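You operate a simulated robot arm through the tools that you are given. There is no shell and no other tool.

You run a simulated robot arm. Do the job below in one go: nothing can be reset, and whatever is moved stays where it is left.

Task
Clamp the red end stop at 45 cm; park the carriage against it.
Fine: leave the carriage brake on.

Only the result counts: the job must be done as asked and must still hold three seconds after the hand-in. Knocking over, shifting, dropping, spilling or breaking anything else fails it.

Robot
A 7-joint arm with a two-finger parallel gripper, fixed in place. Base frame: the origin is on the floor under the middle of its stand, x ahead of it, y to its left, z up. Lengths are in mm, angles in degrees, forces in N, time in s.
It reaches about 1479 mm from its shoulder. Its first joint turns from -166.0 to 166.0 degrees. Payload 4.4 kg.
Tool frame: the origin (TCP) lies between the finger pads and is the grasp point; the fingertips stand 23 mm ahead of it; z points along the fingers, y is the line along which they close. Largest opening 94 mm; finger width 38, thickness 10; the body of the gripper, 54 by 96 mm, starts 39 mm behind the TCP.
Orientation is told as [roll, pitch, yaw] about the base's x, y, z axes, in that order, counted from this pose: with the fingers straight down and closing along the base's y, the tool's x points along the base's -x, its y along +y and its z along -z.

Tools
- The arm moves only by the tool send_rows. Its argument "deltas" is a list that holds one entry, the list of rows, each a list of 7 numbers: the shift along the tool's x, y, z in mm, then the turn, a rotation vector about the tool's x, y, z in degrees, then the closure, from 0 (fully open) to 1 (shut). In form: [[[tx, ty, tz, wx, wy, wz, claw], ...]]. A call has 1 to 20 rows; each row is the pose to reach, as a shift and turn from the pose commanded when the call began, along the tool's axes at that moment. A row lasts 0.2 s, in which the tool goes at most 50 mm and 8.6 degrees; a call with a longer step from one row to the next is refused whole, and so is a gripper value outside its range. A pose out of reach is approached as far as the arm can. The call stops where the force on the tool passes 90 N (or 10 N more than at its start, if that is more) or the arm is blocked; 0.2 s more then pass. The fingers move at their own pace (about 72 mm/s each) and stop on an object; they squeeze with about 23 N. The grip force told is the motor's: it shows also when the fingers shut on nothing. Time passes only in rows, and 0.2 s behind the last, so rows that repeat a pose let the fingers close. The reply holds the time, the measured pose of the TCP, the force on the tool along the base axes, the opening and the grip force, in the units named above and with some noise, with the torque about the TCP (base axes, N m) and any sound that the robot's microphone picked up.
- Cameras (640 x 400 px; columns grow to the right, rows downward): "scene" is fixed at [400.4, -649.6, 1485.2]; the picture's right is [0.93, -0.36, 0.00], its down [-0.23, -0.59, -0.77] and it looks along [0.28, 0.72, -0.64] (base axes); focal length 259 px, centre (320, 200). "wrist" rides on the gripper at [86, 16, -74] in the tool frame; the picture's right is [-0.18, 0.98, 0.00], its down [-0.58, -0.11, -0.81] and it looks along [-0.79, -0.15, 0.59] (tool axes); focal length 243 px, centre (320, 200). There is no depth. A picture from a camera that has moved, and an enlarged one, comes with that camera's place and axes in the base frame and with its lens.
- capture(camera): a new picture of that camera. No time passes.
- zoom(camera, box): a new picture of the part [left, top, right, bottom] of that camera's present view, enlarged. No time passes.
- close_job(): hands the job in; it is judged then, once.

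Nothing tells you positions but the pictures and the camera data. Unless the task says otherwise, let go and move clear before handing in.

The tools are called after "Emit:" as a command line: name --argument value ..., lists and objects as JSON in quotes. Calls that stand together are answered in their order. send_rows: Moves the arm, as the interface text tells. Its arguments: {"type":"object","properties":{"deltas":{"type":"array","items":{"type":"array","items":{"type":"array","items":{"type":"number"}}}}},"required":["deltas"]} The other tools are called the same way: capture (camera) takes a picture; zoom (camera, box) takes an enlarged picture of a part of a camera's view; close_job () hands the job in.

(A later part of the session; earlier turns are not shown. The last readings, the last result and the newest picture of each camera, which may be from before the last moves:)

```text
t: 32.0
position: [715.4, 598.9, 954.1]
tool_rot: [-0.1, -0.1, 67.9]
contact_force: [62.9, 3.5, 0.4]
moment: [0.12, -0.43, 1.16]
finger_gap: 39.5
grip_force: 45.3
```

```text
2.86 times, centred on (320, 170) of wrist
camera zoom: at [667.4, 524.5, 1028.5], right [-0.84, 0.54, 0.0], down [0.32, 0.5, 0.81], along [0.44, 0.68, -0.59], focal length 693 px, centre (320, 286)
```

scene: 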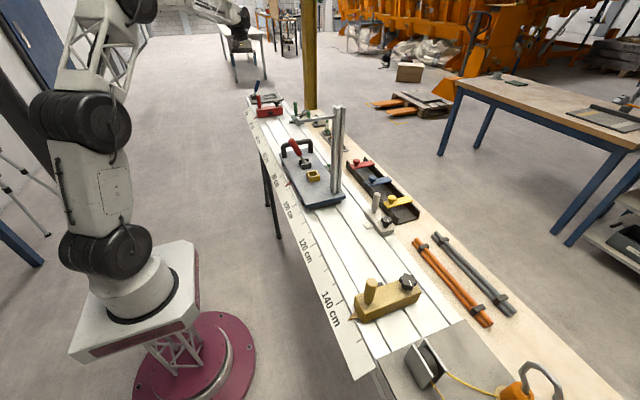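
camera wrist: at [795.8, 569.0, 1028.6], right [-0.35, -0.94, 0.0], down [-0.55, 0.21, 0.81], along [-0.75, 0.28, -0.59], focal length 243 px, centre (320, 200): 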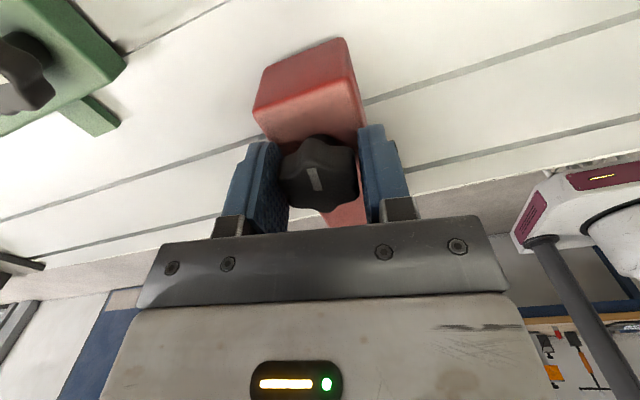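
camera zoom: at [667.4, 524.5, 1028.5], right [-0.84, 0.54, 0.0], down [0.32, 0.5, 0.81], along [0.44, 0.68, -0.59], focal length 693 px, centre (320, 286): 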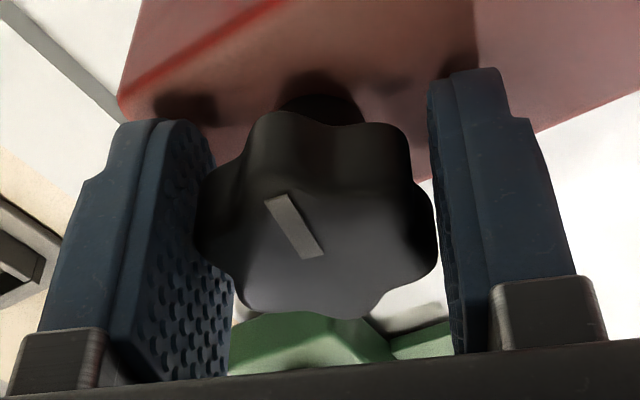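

The torque jumped to about 1.2 N·m right around the original angle, so the clamp is tight. I'll open, go straight up, and verify the pointer.

Emit:
send_rows --deltas '[[[0, 0, 0, 0, 0, 0, 0.4], [0, 0, 0, 0, 0, 0, 0], [0, 0, 0, 0, 0, 0, 0], [0, 0, -40, 0, 0, 0, 0], [0, 0, -85, 0, 0, 0, 0], [0, 0, -130, 0, 0, 0, 0], [0, 0, -175, 0, 0, 0, 0]]]'

Emit:
zoom --camera "scene" --box '[254, 130, 286, 150]'

Emit:
zoom --camera "scene" --box '[230, 80, 350, 155]'

```text
t: 33.6
position: [712.2, 596.3, 1130.7]
tool_rot: [0.0, 0.1, 68.0]
contact_force: [-0.3, 0.2, -0.1]
moment: [0.0, 0.01, -0.02]
finger_gap: 94.1
grip_force: 0.1
```

```text
16.00 times, centred on (270, 140) of scene
camera zoom: at [400.4, -649.6, 1485.2], right [0.93, -0.36, 0.0], down [-0.23, -0.59, -0.77], along [0.28, 0.72, -0.64], focal length 4141 px, centre (1120, 1160)
```

zoom: 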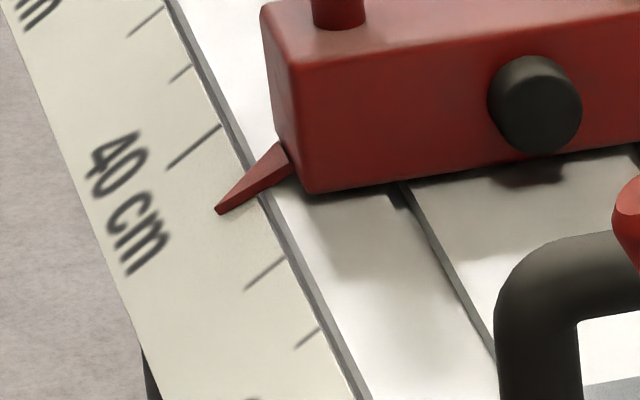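

```text
5.33 times, centred on (290, 118) of scene
camera zoom: at [400.4, -649.6, 1485.2], right [0.93, -0.36, 0.0], down [-0.23, -0.59, -0.77], along [0.28, 0.72, -0.64], focal length 1380 px, centre (480, 640)
```

zoom: 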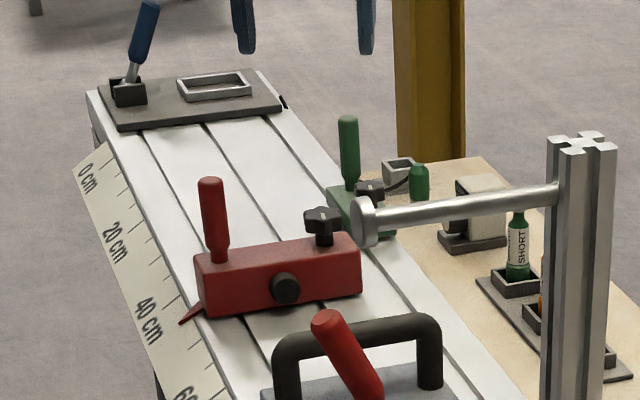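

The stop is released and still in place. I'll move to yaw 0 with the camera level with y≈600 for a parallax-free look at the pointer against the 45 cm tick.

Emit:
send_rows --deltas '[[[13.2, 28.6, 3.3, 0, 0, 7.5, 0], [26.4, 57.2, 6.7, 0, 0, 15, 0], [39.7, 85.7, 10, 0, 0, 22.6, 0], [52.9, 114.3, 13.3, 0, 0, 30.2, 0], [66.1, 142.9, 16.7, 0, 0, 37.7, 0], [79.3, 171.5, 20, 0, 0, 45.3, 0], [92.6, 200, 23.3, 0, 0, 52.9, 0], [105.8, 228.6, 26.7, 0, 0, 60.4, 0], [119, 257.2, 30, 0, 0, 68, 0]]]'

Emit:
capture --camera "wrist"

Emit:
zoom --camera "wrist" --box '[290, 90, 390, 152]'

```text
t: 35.6
position: [431.3, 586.8, 1101.1]
tool_rot: [0.1, -0.2, -0.1]
contact_force: [-0.6, -1.2, 0.4]
moment: [0.01, -0.03, -0.01]
finger_gap: 93.8
grip_force: 0.1
```

```text
taken
camera wrist: at [344.3, 602.8, 1175.0], right [0.18, 0.98, 0.0], down [0.58, -0.11, 0.81], along [0.79, -0.15, -0.59], focal length 243 px, centre (320, 200)
```

wrist: 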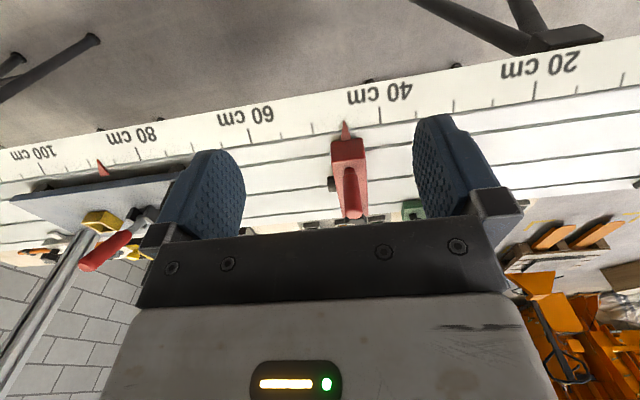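

```text
6.40 times, centred on (340, 121) of wrist
camera zoom: at [344.3, 602.8, 1175.0], right [0.18, 0.98, 0.0], down [0.58, -0.11, 0.81], along [0.79, -0.15, -0.59], focal length 1553 px, centre (192, 706)
```

zoom: 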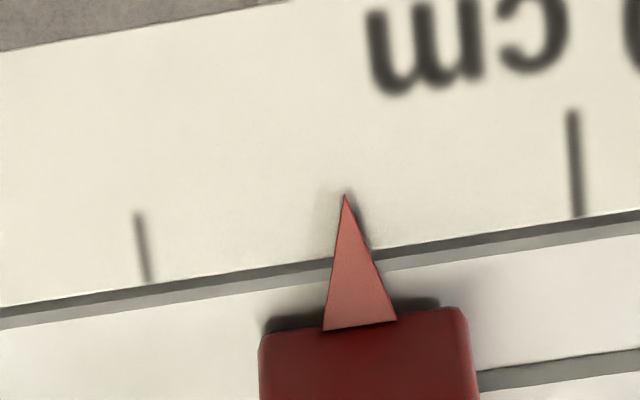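

The pointer is very close to 45 cm, perhaps about 1.5 mm past it. I'll zoom in more to measure precisely.

Emit:
zoom --camera "wrist" --box '[336, 115, 356, 127.5]'

Emit:
zoom --camera "wrist" --box '[370, 107, 390, 119.5]'

Emit:
zoom --camera "wrist" --box '[302, 118, 322, 130.5]'

```text
16.00 times, centred on (346, 121) of wrist
camera zoom: at [344.3, 602.8, 1175.0], right [0.18, 0.98, 0.0], down [0.58, -0.11, 0.81], along [0.79, -0.15, -0.59], focal length 3882 px, centre (-96, 1460)
```

zoom: 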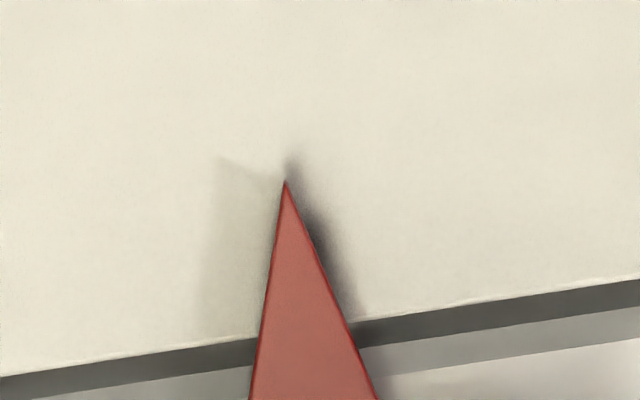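

```text
16.00 times, centred on (380, 113) of wrist
camera zoom: at [344.3, 602.8, 1175.0], right [0.18, 0.98, 0.0], down [0.58, -0.11, 0.81], along [0.79, -0.15, -0.59], focal length 3882 px, centre (-640, 1588)
```

zoom: 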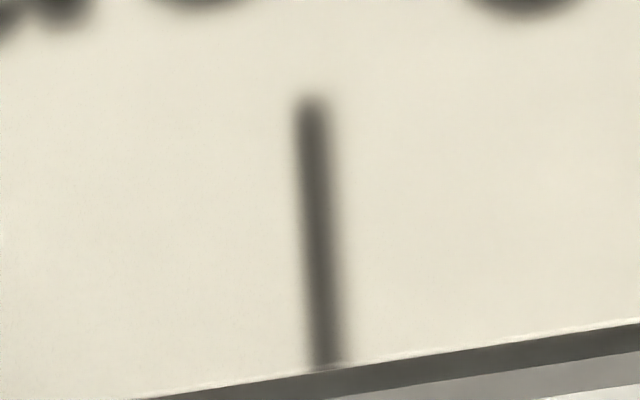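

```text
16.00 times, centred on (312, 124) of wrist
camera zoom: at [344.3, 602.8, 1175.0], right [0.18, 0.98, 0.0], down [0.58, -0.11, 0.81], along [0.79, -0.15, -0.59], focal length 3882 px, centre (448, 1412)
```

zoom: 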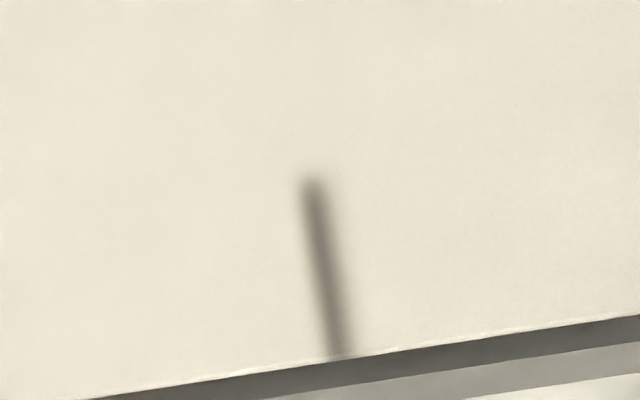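

The two readings disagree slightly (0.5 mm versus 2 mm), so I'll zoom tighter on the pointer tip to find the 45 cm tick edge beside it.

Emit:
zoom --camera "wrist" --box '[342, 118, 350, 123]'

Emit:
zoom --camera "wrist" --box '[274, 120, 294, 140]'

Emit:
zoom --camera "wrist" --box '[240, 75, 520, 180]'

```text
16.00 times, centred on (346, 120) of wrist
camera zoom: at [344.3, 602.8, 1175.0], right [0.18, 0.98, 0.0], down [0.58, -0.11, 0.81], along [0.79, -0.15, -0.59], focal length 3882 px, centre (-96, 1472)
```

zoom: 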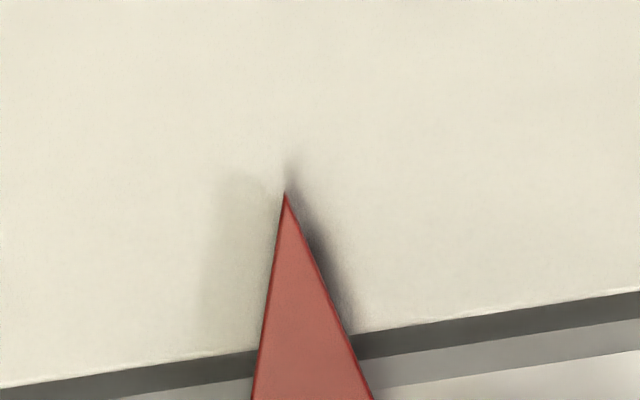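

```text
16.00 times, centred on (284, 130) of wrist
camera zoom: at [344.3, 602.8, 1175.0], right [0.18, 0.98, 0.0], down [0.58, -0.11, 0.81], along [0.79, -0.15, -0.59], focal length 3882 px, centre (896, 1320)
```

zoom: 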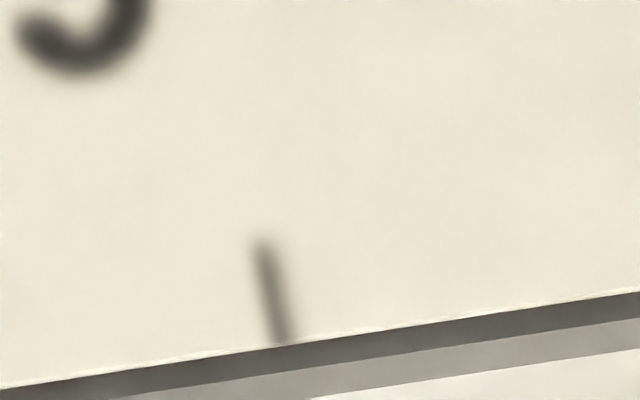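

```text
2.29 times, centred on (380, 128) of wrist
camera zoom: at [344.3, 602.8, 1175.0], right [0.18, 0.98, 0.0], down [0.58, -0.11, 0.81], along [0.79, -0.15, -0.59], focal length 555 px, centre (183, 366)
```

zoom: 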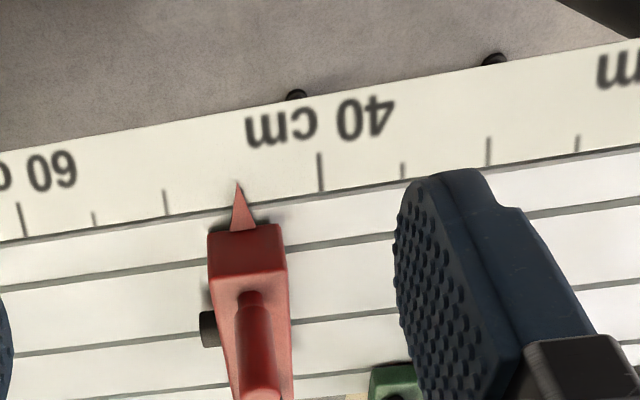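

The measurement gives about 45.18 cm, roughly 1.8 mm past the mark. That is small, but I'll correct it by regripping the knob, loosening, nudging back 1.8 mm and re-tightening. First I'll go back above the knob at yaw 80.

Emit:
send_rows --deltas '[[[-28.4, 1.3, 2, 0, 0, -8, 0], [-56.9, 2.6, 4, 0, 0, -16, 0], [-85.3, 4, 6, 0, 0, -24, 0], [-113.7, 5.3, 8, 0, 0, -32, 0], [-142.2, 6.6, 10, 0, 0, -40, 0], [-170.6, 7.9, 12, 0, 0, -48, 0], [-199, 9.2, 16, 0, 0, -56, 0], [-227.4, 10.6, 24, 0, 0, -64, 0], [-255.9, 11.9, 32, 0, 0, -72, 0], [-284.3, 13.2, 40, 0, 0, -80, 0]]]'

Emit:
capture --camera "wrist"

```text
t: 37.8
position: [712.6, 597.5, 1060.7]
tool_rot: [-0.1, 0.1, 80.1]
contact_force: [0.3, 0.7, 0.5]
moment: [-0.01, 0.01, 0.0]
finger_gap: 93.9
grip_force: 0.1
```

```text
taken
camera wrist: at [682.0, 515.2, 1133.8], right [-0.94, 0.35, 0.0], down [0.21, 0.55, 0.81], along [0.28, 0.76, -0.59], focal length 243 px, centre (320, 200)
```

wrist: 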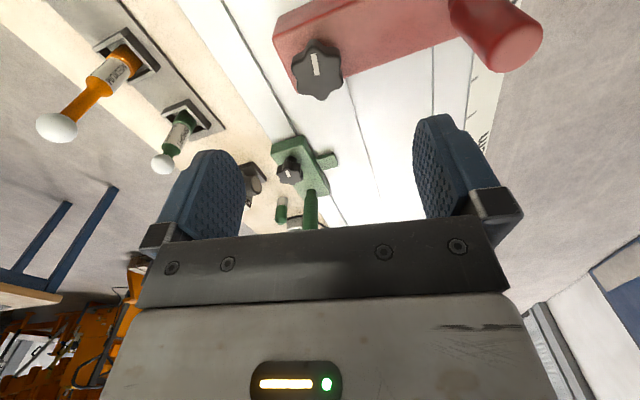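

I'll zoom on the knob to get its exact offset before descending.

Emit:
zoom --camera "wrist" --box '[260, 20, 380, 95]'

```text
5.33 times, centred on (320, 58) of wrist
camera zoom: at [682.0, 515.2, 1133.8], right [-0.94, 0.35, 0.0], down [0.21, 0.55, 0.81], along [0.28, 0.76, -0.59], focal length 1294 px, centre (320, 960)
```

zoom: 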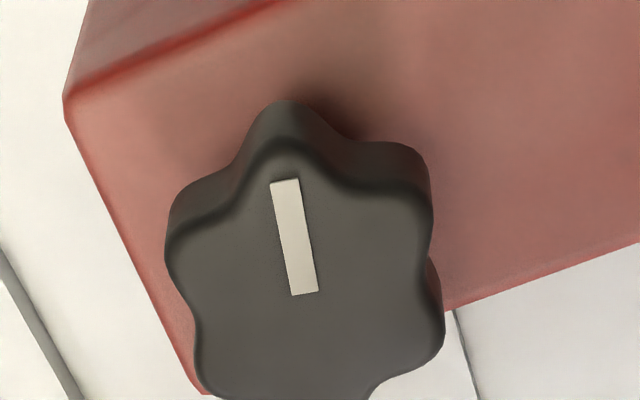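

The knob centre is offset by tool (−2.1, −2.5). I'll shift by that, descend and close.

Emit:
send_rows --deltas '[[[-2.1, -2.5, 20, 0, 0, 0, 0], [-2.1, -2.5, 60, 0, 0, 0, 0], [-2.1, -2.5, 95, 0, 0, 0, 0], [-2.1, -2.5, 105, 0, 0, 0, 0], [-2.1, -2.5, 105, 0, 0, 0, 0.4], [-2.1, -2.5, 105, 0, 0, 0, 0.4], [-2.1, -2.5, 105, 0, 0, 0, 1], [-2.1, -2.5, 105, 0, 0, 0, 1]]]'

Emit:
zoom --camera "wrist" --box '[220, 100, 420, 240]'

```text
t: 39.6
position: [714.6, 600.6, 954.2]
tool_rot: [0.0, 0.1, 80.1]
contact_force: [-52.0, -4.7, 9.3]
moment: [-0.22, 0.53, -0.05]
finger_gap: 39.9
grip_force: 44.3
```

```text
2.86 times, centred on (320, 170) of wrist
camera zoom: at [684.5, 518.6, 1028.5], right [-0.94, 0.35, 0.0], down [0.21, 0.55, 0.81], along [0.28, 0.75, -0.59], focal length 693 px, centre (320, 286)
```

zoom: 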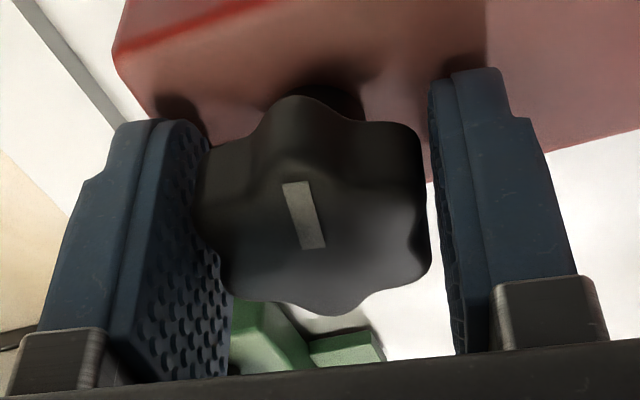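

There is −52 N on x, so I'm about 2 mm too far +x. I'll reopen, shift back 2 mm and re-close.

Emit:
send_rows --deltas '[[[0, 0, 0, 0, 0, 0, 0.4], [0, 2.0, 0, 0, 0, 0, 0.4], [0, 2.0, 0, 0, 0, 0, 0.4], [0, 2.0, 0, 0, 0, 0, 1], [0, 2.0, 0, 0, 0, 0, 1], [0, 2.0, 0, 0, 0, 0, 1]]]'

```text
t: 41.0
position: [716.5, 601.6, 954.0]
tool_rot: [0.0, 0.0, 80.0]
contact_force: [-3.1, -0.9, 0.4]
moment: [-0.05, 0.0, -0.03]
finger_gap: 39.6
grip_force: 44.8
```

The grip is now nicely centred (−3 N). I'll loosen by 50° and see if the stop is free with a +1.8 mm nudge in y.

Emit:
send_rows --deltas '[[[0, 0, 0, 0, 0, -7, 1], [0, 0, 0, 0, 0, -14, 1], [0, 0, 0, 0, 0, -21, 1], [0, 0, 0, 0, 0, -28, 1], [0, 0, 0, 0, 0, -35, 1], [0, 0, 0, 0, 0, -42, 1], [0, 0, 0, 0, 0, -50, 1]]]'

Emit:
send_rows --deltas '[[[-0.7, -0.6, 0, 0, 0, 0, 1], [-1.38, -1.16, 0, 0, 0, 0, 1], [-1.38, -1.16, 0, 0, 0, 0, 1]]]'

Emit:
zoom --camera "scene" --box '[254, 130, 286, 150]'

```text
t: 42.6
position: [716.0, 601.0, 954.4]
tool_rot: [0.0, 0.0, 130.1]
contact_force: [-60.0, -0.7, 2.6]
moment: [-0.27, 0.14, -0.01]
finger_gap: 39.7
grip_force: 45.0
```

```text
t: 43.4
position: [716.5, 601.6, 953.6]
tool_rot: [0.0, 0.0, 130.0]
contact_force: [-44.9, -1.8, -6.3]
moment: [-0.08, 0.33, 0.04]
finger_gap: 39.9
grip_force: 44.7
```

```text
16.00 times, centred on (270, 140) of scene
camera zoom: at [400.4, -649.6, 1485.2], right [0.93, -0.36, 0.0], down [-0.23, -0.59, -0.77], along [0.28, 0.72, -0.64], focal length 4141 px, centre (1120, 1160)
```

zoom: 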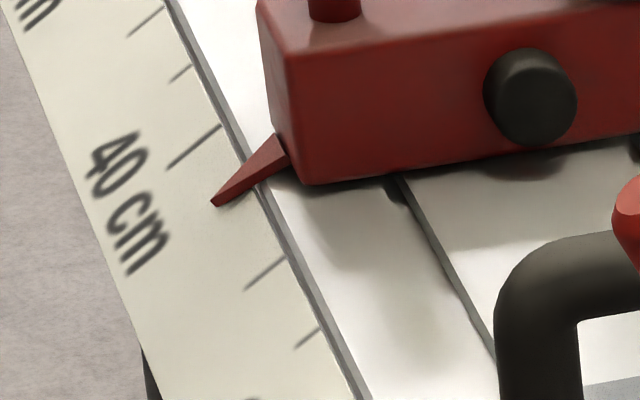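

The stop is free, but it moved more than commanded because the knob axis was offset from the tool axis in y. I'll rotate on to yaw 170, then open and re-close so that x and y are both centred on the knob axis.

Emit:
send_rows --deltas '[[[0, 0, 0, 0, 0, -8, 1], [0, 0, 0, 0, 0, -16, 1], [0, 0, 0, 0, 0, -24, 1], [0, 0, 0, 0, 0, -32, 1], [0, 0, 0, 0, 0, -40, 1], [0, 0, 0, 0, 0, -40, 0.4], [0, 0, 0, 0, 0, -40, 0.4], [0, 0, 0, 0, 0, -40, 1], [0, 0, 0, 0, 0, -40, 1], [0, 0, 0, 0, 0, -40, 1]]]'

Emit:
zoom --camera "scene" --box '[254, 130, 286, 150]'

Emit:
zoom --camera "wrist" --box '[220, 100, 420, 240]'

```text
t: 45.6
position: [717.4, 601.6, 954.3]
tool_rot: [-0.1, 0.1, 170.0]
contact_force: [7.4, -2.0, 5.3]
moment: [-0.06, -0.21, -0.02]
finger_gap: 39.2
grip_force: 45.2
```

```text
16.00 times, centred on (270, 140) of scene
camera zoom: at [400.4, -649.6, 1485.2], right [0.93, -0.36, 0.0], down [-0.23, -0.59, -0.77], along [0.28, 0.72, -0.64], focal length 4141 px, centre (1120, 1160)
```

zoom: 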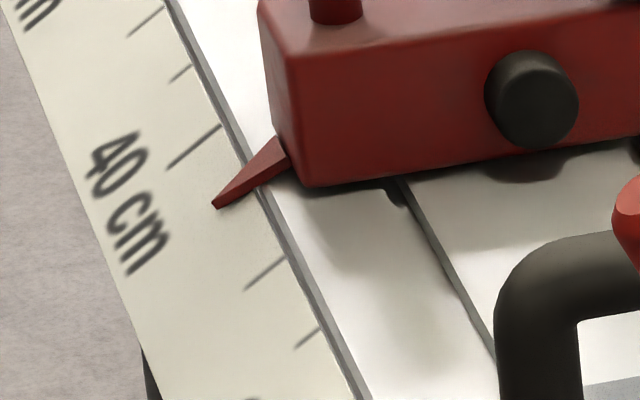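

```text
2.86 times, centred on (320, 170) of wrist
camera zoom: at [798.6, 570.3, 1028.9], right [-0.35, -0.94, 0.0], down [-0.55, 0.21, 0.81], along [-0.75, 0.28, -0.59], focal length 693 px, centre (320, 286)
```

zoom: 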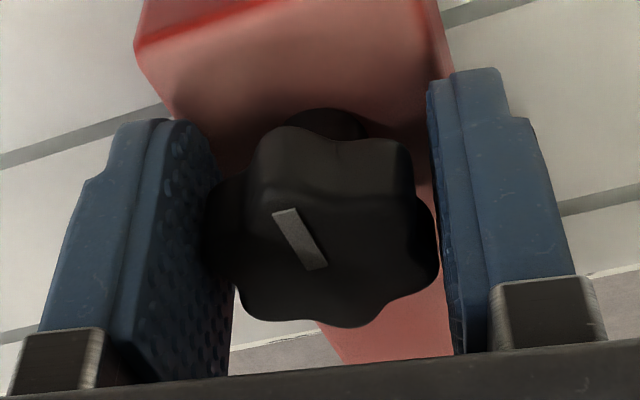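

Now the gripper is centred on the knob axis in both directions. Scene features put the pointer near 44.71 cm, so I'll move 2.9 mm in −y and check.

Emit:
send_rows --deltas '[[[0.25, 1.4, 0, 0, 0, 0, 1], [0.5, 2.86, 0, 0, 0, 0, 1], [0.5, 2.86, 0, 0, 0, 0, 1]]]'

Emit:
zoom --camera "scene" --box '[254, 130, 286, 150]'

```text
t: 46.4
position: [715.7, 597.6, 954.4]
tool_rot: [-0.1, -0.1, 170.0]
contact_force: [5.9, 2.5, 9.7]
moment: [0.17, -0.56, 0.0]
finger_gap: 39.3
grip_force: 45.5
```

```text
16.00 times, centred on (270, 140) of scene
camera zoom: at [400.4, -649.6, 1485.2], right [0.93, -0.36, 0.0], down [-0.23, -0.59, -0.77], along [0.28, 0.72, -0.64], focal length 4141 px, centre (1120, 1160)
```

zoom: 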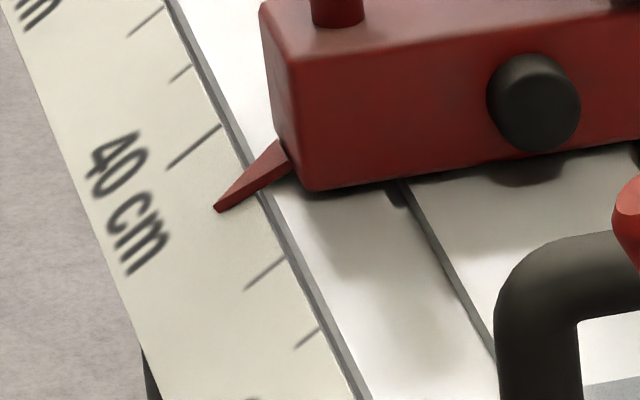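

That matches the expected 45.0 cm position. Now I'll tighten clockwise about the knob axis.

Emit:
send_rows --deltas '[[[0, 0, 0, 0, 0, 7, 1], [0, 0, 0, 0, 0, 14, 1], [0, 0, 0, 0, 0, 21, 1], [0, 0, 0, 0, 0, 28, 1], [0, 0, 0, 0, 0, 35, 1], [0, 0, 0, 0, 0, 42, 1], [0, 0, 0, 0, 0, 49, 1], [0, 0, 0, 0, 0, 56, 1], [0, 0, 0, 0, 0, 63, 1], [0, 0, 0, 0, 0, 70, 1]]]'

Emit:
zoom --camera "scene" --box '[254, 130, 286, 150]'

Emit:
send_rows --deltas '[[[0, 0, 0, 0, 0, 5, 1], [0, 0, 0, 0, 0, 10, 1], [0, 0, 0, 0, 0, 15, 1], [0, 0, 0, 0, 0, 20, 1]]]'

Emit:
send_rows --deltas '[[[0, 0, 0, 0, 0, 5, 1], [0, 0, 0, 0, 0, 10, 1], [0, 0, 0, 0, 0, 14, 1]]]'

Emit:
zoom --camera "wrist" --box '[220, 100, 420, 240]'

Emit:
zoom --camera "scene" --box '[254, 130, 286, 150]'

```text
t: 48.6
position: [715.3, 599.3, 955.9]
tool_rot: [0.0, 0.0, 99.9]
contact_force: [-48.7, -2.0, 29.5]
moment: [-0.23, 0.85, 0.09]
finger_gap: 39.2
grip_force: 44.5
```

```text
16.00 times, centred on (270, 140) of scene
camera zoom: at [400.4, -649.6, 1485.2], right [0.93, -0.36, 0.0], down [-0.23, -0.59, -0.77], along [0.28, 0.72, -0.64], focal length 4141 px, centre (1120, 1160)
```

zoom: 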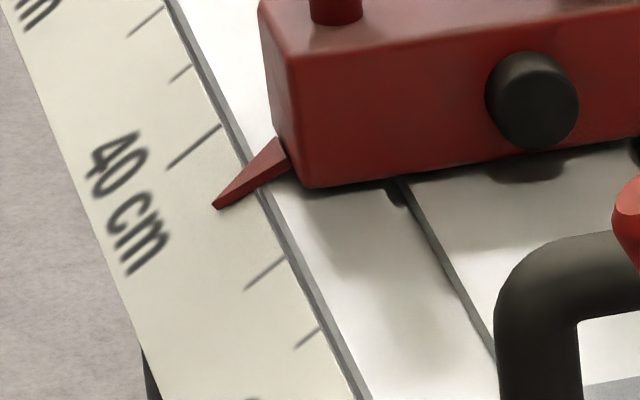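

```text
t: 49.7
position: [713.9, 599.3, 954.7]
tool_rot: [0.1, 0.0, 80.2]
contact_force: [-26.4, -2.7, 13.1]
moment: [-0.19, 0.59, 0.03]
finger_gap: 39.2
grip_force: 45.1
stopped in row 4: the force on the tool passed its limit at 95 N (the readings are from after the stop); the commanded pose is now the measured one
```

```text
t: 50.5
position: [715.5, 600.0, 954.5]
tool_rot: [-0.1, 0.2, 65.9]
contact_force: [-57.4, -0.4, 20.3]
moment: [-0.05, 0.64, 1.14]
finger_gap: 39.6
grip_force: 45.5
```

```text
2.86 times, centred on (320, 170) of wrist
camera zoom: at [664.2, 527.4, 1028.3], right [-0.82, 0.57, 0.0], down [0.34, 0.49, 0.81], along [0.46, 0.66, -0.59], focal length 693 px, centre (320, 286)
```

zoom: 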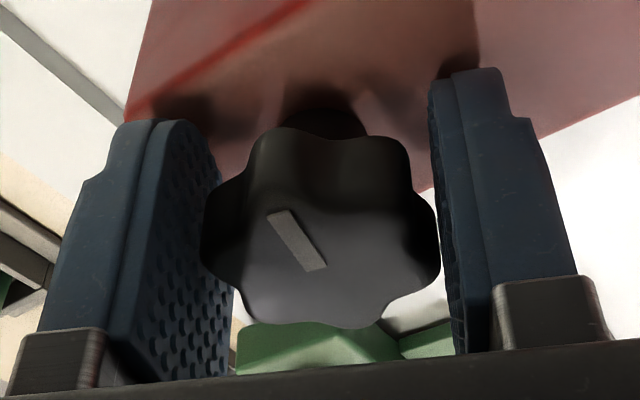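

```text
16.00 times, centred on (270, 140) of scene
camera zoom: at [400.4, -649.6, 1485.2], right [0.93, -0.36, 0.0], down [-0.23, -0.59, -0.77], along [0.28, 0.72, -0.64], focal length 4141 px, centre (1120, 1160)
```

zoom: 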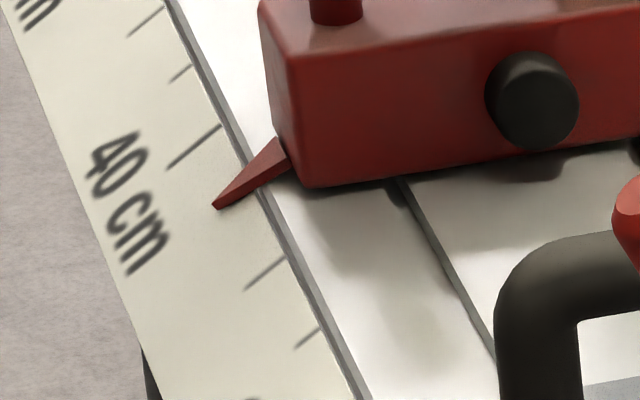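

It's clamped (torque 1.1 N·m), though the stop shifted slightly during the turn. I'll release, rise and measure again with the wrist camera.

Emit:
send_rows --deltas '[[[0, 0, 0, 0, 0, 0, 0.4], [0, 0, 0, 0, 0, 0, 0], [0, 0, 0, 0, 0, 0, 0], [0, 0, -40, 0, 0, 0, 0], [0, 0, -85, 0, 0, 0, 0], [0, 0, -130, 0, 0, 0, 0], [0, 0, -175, 0, 0, 0, 0]]]'

Emit:
send_rows --deltas '[[[13.2, 28.6, 3.3, 0, 0, 7.5, 0], [26.4, 57.2, 6.7, 0, 0, 15, 0], [39.7, 85.7, 10, 0, 0, 22.6, 0], [52.9, 114.3, 13.3, 0, 0, 30.2, 0], [66.1, 142.9, 16.7, 0, 0, 37.7, 0], [79.3, 171.5, 20, 0, 0, 45.3, 0], [92.6, 200, 23.3, 0, 0, 52.9, 0], [105.8, 228.6, 26.7, 0, 0, 60.4, 0], [119, 257.2, 30, 0, 0, 66, 0]]]'

Emit:
capture --camera "wrist"

```text
t: 52.1
position: [716.8, 599.1, 1125.6]
tool_rot: [0.1, 0.0, 65.9]
contact_force: [-0.1, -0.9, 0.9]
moment: [0.02, -0.01, -0.01]
finger_gap: 93.9
grip_force: 0.0
```

```text
t: 54.1
position: [432.7, 594.5, 1097.8]
tool_rot: [-0.1, 0.1, -0.1]
contact_force: [0.3, 0.4, -0.4]
moment: [-0.01, 0.01, 0.01]
finger_gap: 93.8
grip_force: 0.1
```

```text
taken
camera wrist: at [345.9, 609.8, 1172.1], right [0.19, 0.98, 0.0], down [0.58, -0.11, 0.81], along [0.79, -0.15, -0.59], focal length 243 px, centre (320, 200)
```

wrist: 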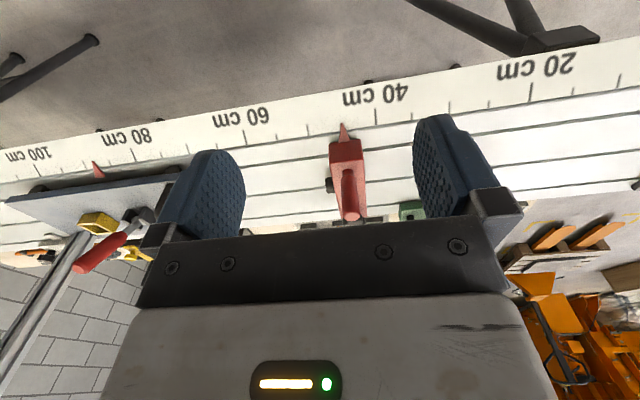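

I'll take detailed zooms of the pointer and adjacent ticks.

Emit:
zoom --camera "wrist" --box '[334, 117, 354, 129.5]'

Emit:
zoom --camera "wrist" --box '[366, 108, 386, 120.5]'

Emit:
zoom --camera "wrist" --box '[298, 119, 318, 131.5]'

```text
16.00 times, centred on (344, 123) of wrist
camera zoom: at [345.9, 609.8, 1172.1], right [0.19, 0.98, 0.0], down [0.58, -0.11, 0.81], along [0.79, -0.15, -0.59], focal length 3882 px, centre (-64, 1428)
```

zoom: 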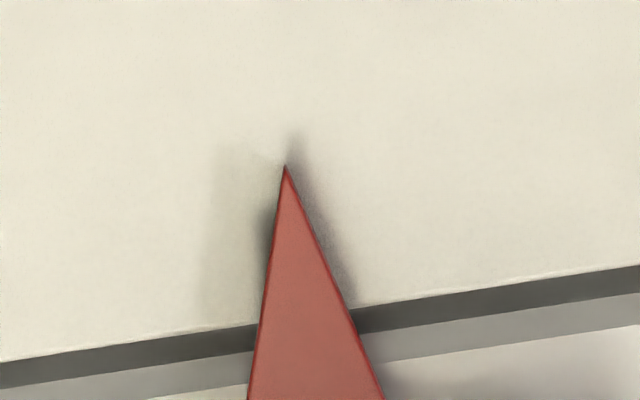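

```text
16.00 times, centred on (376, 114) of wrist
camera zoom: at [345.9, 609.8, 1172.1], right [0.19, 0.98, 0.0], down [0.58, -0.11, 0.81], along [0.79, -0.15, -0.59], focal length 3882 px, centre (-576, 1572)
```

zoom: 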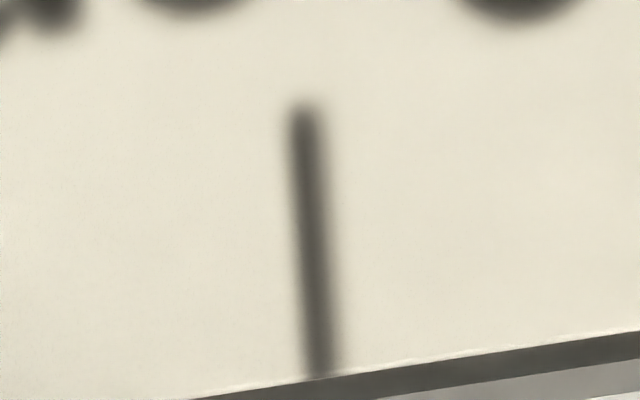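

```text
16.00 times, centred on (308, 125) of wrist
camera zoom: at [345.9, 609.8, 1172.1], right [0.19, 0.98, 0.0], down [0.58, -0.11, 0.81], along [0.79, -0.15, -0.59], focal length 3882 px, centre (512, 1396)
```

zoom: 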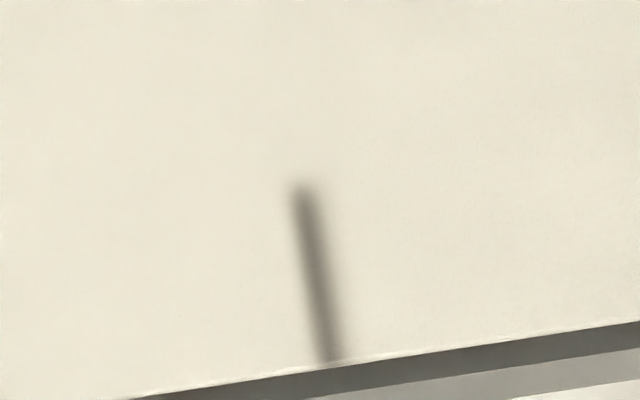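

The pointer now reads about 44.82 cm, 1.8 mm short. The shift happens while the knob is turned free, so this time I'll loosen only about 20°, nudge using the scene view as reference, and tighten the last bit. I'm returning above the knob.

Emit:
send_rows --deltas '[[[-28.4, 0.8, 2, 0, 0, -8, 0], [-56.9, 1.5, 4, 0, 0, -16, 0], [-85.3, 2.3, 6, 0, 0, -24, 0], [-113.7, 3, 8, 0, 0, -32, 0], [-142.2, 3.8, 10, 0, 0, -40, 0], [-170.6, 4.5, 12, 0, 0, -48, 0], [-199, 5.3, 16, 0, 0, -56, 0], [-227.4, 6, 24, 0, 0, -64, 0], [-255.9, 6.8, 30, 0, 0, -72, 0], [-282.5, 7.5, 37, 0, 0, -80, 0]]]'

Emit:
zoom --camera "wrist" --box '[260, 20, 380, 95]'

```text
t: 56.3
position: [715.7, 603.2, 1062.7]
tool_rot: [0.1, 0.0, 80.1]
contact_force: [0.1, 0.4, -0.2]
moment: [0.02, -0.04, 0.01]
finger_gap: 93.9
grip_force: 0.2
```

```text
5.33 times, centred on (320, 58) of wrist
camera zoom: at [685.1, 521.0, 1136.5], right [-0.94, 0.35, 0.0], down [0.21, 0.55, 0.81], along [0.28, 0.76, -0.59], focal length 1294 px, centre (320, 960)
```

zoom: 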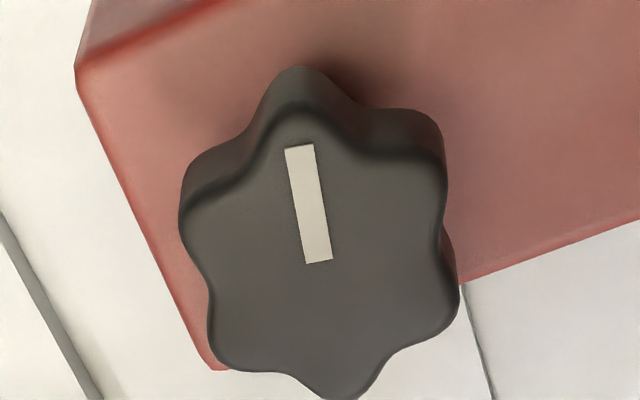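

I can see all six lobes now, so the knob centre is well defined. I'll shift by tool (4.5, 2.1), descend and close.

Emit:
send_rows --deltas '[[[4.5, 2.1, 20, 0, 0, 0, 0], [4.5, 2.1, 60, 0, 0, 0, 0], [4.5, 2.1, 95, 0, 0, 0, 0], [4.5, 2.1, 106, 0, 0, 0, 0], [4.5, 2.1, 106, 0, 0, 0, 0.4], [4.5, 2.1, 106, 0, 0, 0, 0.4], [4.5, 2.1, 106, 0, 0, 0, 1], [4.5, 2.1, 106, 0, 0, 0, 1], [4.5, 2.1, 106, 0, 0, 0, 1]]]'

Emit:
zoom --camera "wrist" --box '[220, 100, 420, 240]'

```text
t: 58.3
position: [714.5, 599.2, 956.0]
tool_rot: [0.0, 0.0, 79.9]
contact_force: [74.1, 4.7, -17.5]
moment: [0.24, -0.36, 0.12]
finger_gap: 39.7
grip_force: 45.2
```

```text
2.86 times, centred on (320, 170) of wrist
camera zoom: at [682.9, 516.7, 1030.0], right [-0.94, 0.35, 0.0], down [0.21, 0.55, 0.81], along [0.28, 0.75, -0.59], focal length 693 px, centre (320, 286)
```

zoom: 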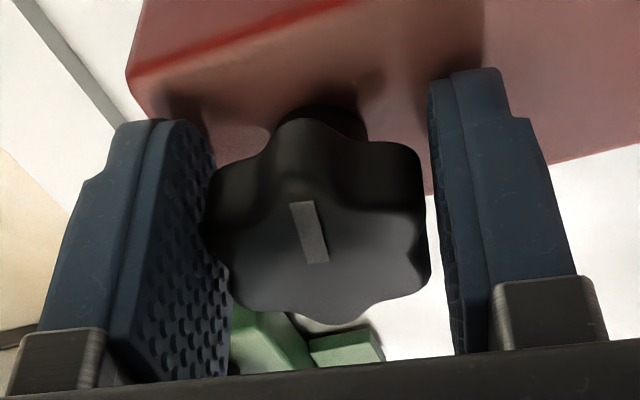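

Fx is +74 N, so I'm about 3 mm too far −x. I'll reopen, shift and re-close.

Emit:
send_rows --deltas '[[[0, 0, 0, 0, 0, 0, 0.4], [0, -2.8, 0, 0, 0, 0, 0.4], [0, -2.8, 0, 0, 0, 0, 0.4], [0, -2.8, 0, 0, 0, 0, 1], [0, -2.8, 0, 0, 0, 0, 1], [0, -2.8, 0, 0, 0, 0, 1]]]'

```text
t: 59.7
position: [713.8, 599.5, 956.8]
tool_rot: [0.0, 0.0, 80.0]
contact_force: [-0.7, 2.2, -0.2]
moment: [-0.06, 0.08, -0.01]
finger_gap: 39.4
grip_force: 45.4
```

Balanced (−0.7 N). I'll loosen by 20°, then nudge −1.8 mm in y and compare in the scene view.

Emit:
send_rows --deltas '[[[0, 0, 0, 0, 0, -7, 1], [0, 0, 0, 0, 0, -14, 1], [0, 0, 0, 0, 0, -20, 1], [0, 0, 0, 0, 0, -20, 1]]]'

Emit:
zoom --camera "scene" --box '[254, 130, 286, 150]'

Emit:
send_rows --deltas '[[[1, -0.2, 0, 0, 0, 0, 1], [1.8, -0.3, 0, 0, 0, 0, 1], [1.8, -0.3, 0, 0, 0, 0, 1]]]'

Emit:
zoom --camera "scene" --box '[254, 130, 286, 150]'

```text
t: 60.7
position: [715.5, 598.5, 955.5]
tool_rot: [0.0, 0.0, 100.1]
contact_force: [24.4, 20.1, -7.3]
moment: [0.26, -0.19, -0.05]
finger_gap: 39.3
grip_force: 45.3
```

```text
16.00 times, centred on (270, 140) of scene
camera zoom: at [400.4, -649.6, 1485.2], right [0.93, -0.36, 0.0], down [-0.23, -0.59, -0.77], along [0.28, 0.72, -0.64], focal length 4141 px, centre (1120, 1160)
```

zoom: 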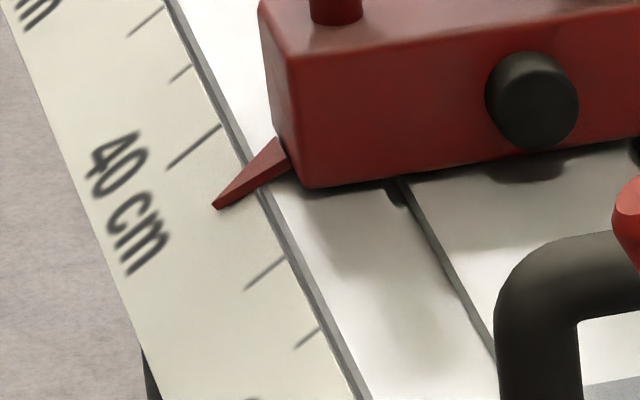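

```text
t: 61.5
position: [714.5, 597.3, 957.3]
tool_rot: [0.0, -0.1, 100.0]
contact_force: [24.3, 30.7, -0.7]
moment: [0.29, -0.17, -0.06]
finger_gap: 39.3
grip_force: 45.1
```

```text
16.00 times, centred on (270, 140) of scene
camera zoom: at [400.4, -649.6, 1485.2], right [0.93, -0.36, 0.0], down [-0.23, -0.59, -0.77], along [0.28, 0.72, -0.64], focal length 4141 px, centre (1120, 1160)
```

zoom: 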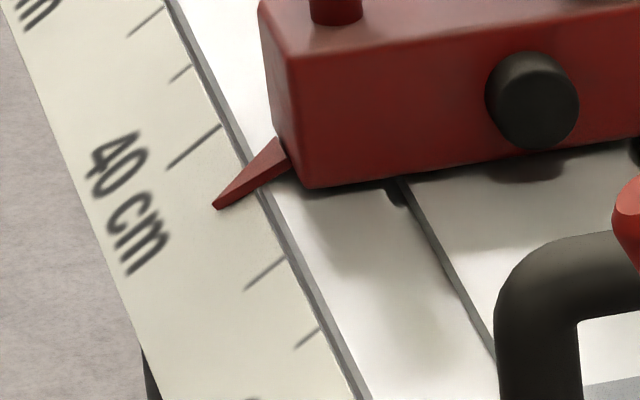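

It's still clamped at 20° (Fy rose to 30 N). I'll loosen further in small steps until the force releases.

Emit:
send_rows --deltas '[[[0, 0, 0, 0, 0, -5, 1], [0, 0, 0, 0, 0, -10, 1], [0, 0, 0, 0, 0, -10, 1]]]'

Emit:
zoom --camera "scene" --box '[254, 130, 286, 150]'

```text
t: 62.3
position: [716.6, 597.7, 957.0]
tool_rot: [0.0, 0.0, 110.0]
contact_force: [59.8, 28.0, -1.8]
moment: [0.02, -0.6, -0.32]
finger_gap: 39.0
grip_force: 45.1
```

```text
16.00 times, centred on (270, 140) of scene
camera zoom: at [400.4, -649.6, 1485.2], right [0.93, -0.36, 0.0], down [-0.23, -0.59, -0.77], along [0.28, 0.72, -0.64], focal length 4141 px, centre (1120, 1160)
```

zoom: 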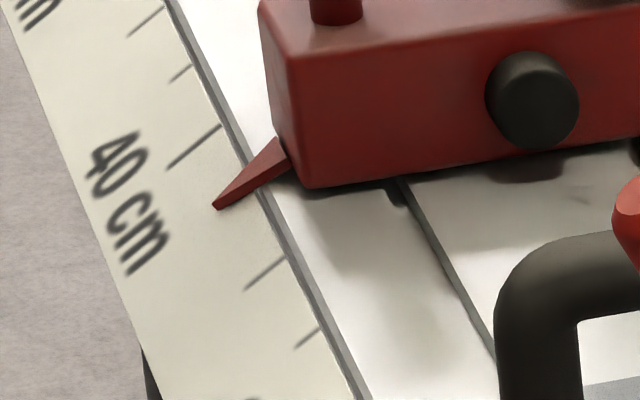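

I'll relieve the x load by 2 mm and loosen another 15°.

Emit:
send_rows --deltas '[[[0.35, -0.95, 0, 0, 0, 0, 1], [0.68, -1.88, 0, 0, 0, -5, 1], [0.68, -1.88, 0, 0, 0, -10, 1], [0.68, -1.88, 0, 0, 0, -15, 1], [0.68, -1.88, 0, 0, 0, -15, 1]]]'

Emit:
zoom --camera "scene" --box '[254, 130, 286, 150]'

```text
t: 63.5
position: [717.0, 596.2, 957.9]
tool_rot: [0.0, -0.1, 125.1]
contact_force: [42.4, -2.4, 18.0]
moment: [-0.19, -0.44, -0.12]
finger_gap: 39.1
grip_force: 45.4
```

```text
16.00 times, centred on (270, 140) of scene
camera zoom: at [400.4, -649.6, 1485.2], right [0.93, -0.36, 0.0], down [-0.23, -0.59, -0.77], along [0.28, 0.72, -0.64], focal length 4141 px, centre (1120, 1160)
```

zoom: 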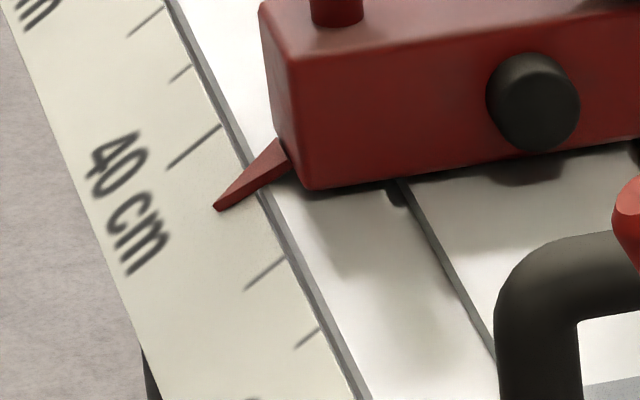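

Now free at 45° of loosening. I'll nudge about 1 mm more in −y, relieve a little x load, and check.

Emit:
send_rows --deltas '[[[0.7, -0.1, 0, 0, 0, 0, 1], [1.39, -0.25, 0, 0, 0, 0, 1], [1.39, -0.25, 0, 0, 0, 0, 1]]]'

Emit:
zoom --camera "scene" --box '[254, 130, 286, 150]'

```text
t: 64.3
position: [717.0, 597.1, 956.8]
tool_rot: [0.0, 0.0, 125.1]
contact_force: [3.2, 2.2, 31.4]
moment: [0.33, 0.21, 0.01]
finger_gap: 39.0
grip_force: 44.6
```

```text
16.00 times, centred on (270, 140) of scene
camera zoom: at [400.4, -649.6, 1485.2], right [0.93, -0.36, 0.0], down [-0.23, -0.59, -0.77], along [0.28, 0.72, -0.64], focal length 4141 px, centre (1120, 1160)
```

zoom: 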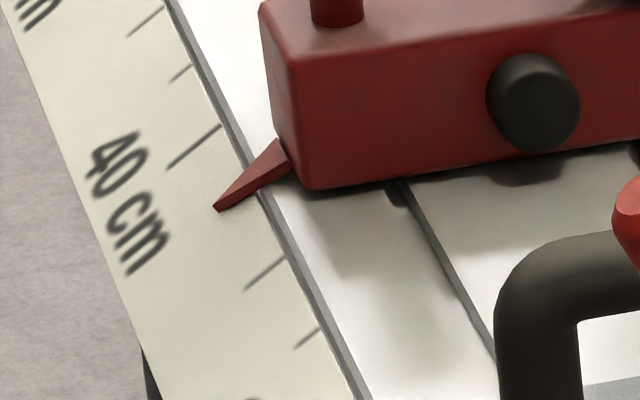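

Emit:
send_rows --deltas '[[[0.4, 0.3, 0, 0, 0, 0, 1], [0.82, 0.57, 0, 0, 0, 0, 1], [0.82, 0.57, 0, 0, 0, 0, 1]]]'

Emit:
zoom --camera "scene" --box '[254, 130, 286, 150]'

```text
t: 65.1
position: [717.9, 595.8, 957.1]
tool_rot: [-0.1, 0.0, 125.1]
contact_force: [-18.3, 2.8, 33.6]
moment: [0.16, 0.36, 0.07]
finger_gap: 39.4
grip_force: 45.2
```

```text
16.00 times, centred on (270, 140) of scene
camera zoom: at [400.4, -649.6, 1485.2], right [0.93, -0.36, 0.0], down [-0.23, -0.59, -0.77], along [0.28, 0.72, -0.64], focal length 4141 px, centre (1120, 1160)
```

zoom: 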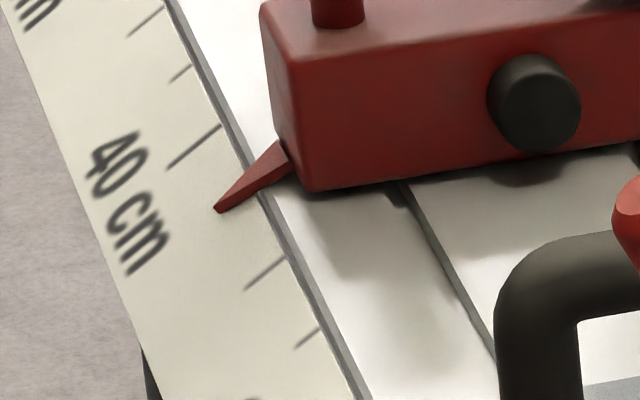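

That is right at the midpoint target for 45.0. Now I'll tighten clockwise.

Emit:
send_rows --deltas '[[[0, 0, 0, 0, 0, 6, 1], [0, 0, 0, 0, 0, 12, 1], [0, 0, 0, 0, 0, 18, 1], [0, 0, 0, 0, 0, 24, 1]]]'

Emit:
zoom --camera "scene" --box '[254, 130, 286, 150]'

```text
t: 66.2
position: [716.7, 594.5, 956.1]
tool_rot: [0.2, 0.1, 101.1]
contact_force: [-27.0, -10.9, 16.1]
moment: [-0.14, 0.48, 0.14]
finger_gap: 39.4
grip_force: 44.4
stopped in row 4: the force on the tool passed its limit at 92 N (the readings are from after the stop); the commanded pose is now the measured one
```

```text
16.00 times, centred on (270, 140) of scene
camera zoom: at [400.4, -649.6, 1485.2], right [0.93, -0.36, 0.0], down [-0.23, -0.59, -0.77], along [0.28, 0.72, -0.64], focal length 4141 px, centre (1120, 1160)
```

zoom: 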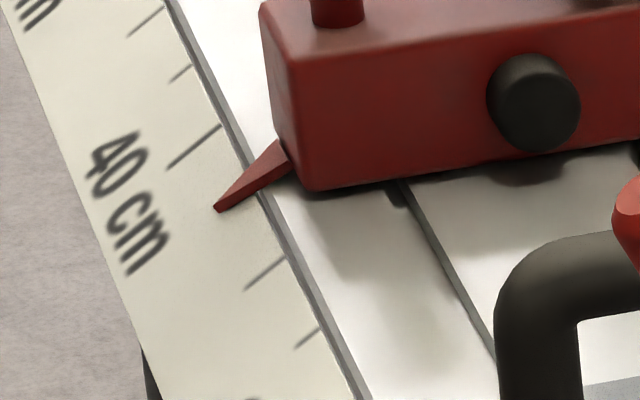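

The position held. I'll relieve x a bit and finish tightening.

Emit:
send_rows --deltas '[[[-0.2, 1.0, 0, 0, 0, 0, 1], [-0.2, 1.0, 0, 0, 0, 5, 1], [-0.3, 1.5, 0, 0, 0, 10, 1], [-0.4, 2, 0, 0, 0, 15, 1], [-0.5, 2.5, 0, 0, 0, 20, 1]]]'

Emit:
send_rows --deltas '[[[0, 0, 0, 0, 0, 5, 1], [0, 0, 0, 0, 0, 10, 1], [0, 0, 0, 0, 0, 14, 1]]]'

Emit:
zoom --camera "wrist" --box '[220, 100, 420, 240]'

Emit:
zoom --camera "scene" --box '[254, 130, 286, 150]'

```text
t: 67.4
position: [714.5, 594.6, 957.6]
tool_rot: [0.2, 0.1, 81.1]
contact_force: [1.9, 2.0, 10.4]
moment: [0.06, 0.01, 0.89]
finger_gap: 39.6
grip_force: 44.9
```

```text
t: 68.2
position: [714.2, 594.4, 954.7]
tool_rot: [0.2, 0.3, 67.1]
contact_force: [-27.4, -2.6, 3.8]
moment: [-0.01, 0.26, 1.23]
finger_gap: 39.7
grip_force: 45.2
```

```text
2.86 times, centred on (320, 170) of wrist
camera zoom: at [664.5, 521.5, 1029.5], right [-0.83, 0.55, 0.0], down [0.33, 0.5, 0.8], along [0.44, 0.67, -0.6], focal length 693 px, centre (320, 286)
```

zoom: 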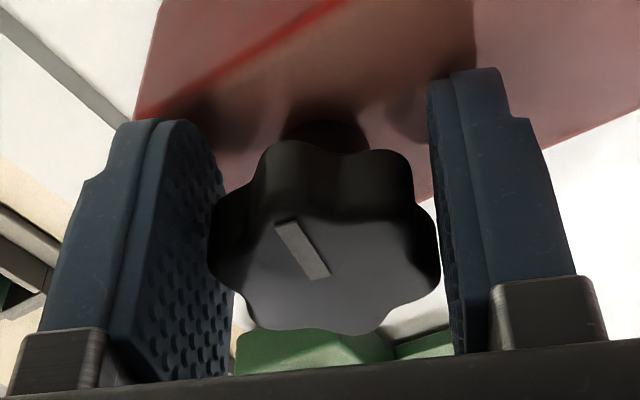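

```text
16.00 times, centred on (270, 140) of scene
camera zoom: at [400.4, -649.6, 1485.2], right [0.93, -0.36, 0.0], down [-0.23, -0.59, -0.77], along [0.28, 0.72, -0.64], focal length 4141 px, centre (1120, 1160)
```

zoom: 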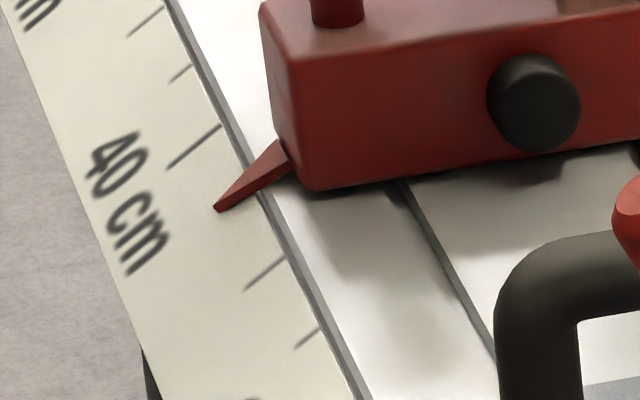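

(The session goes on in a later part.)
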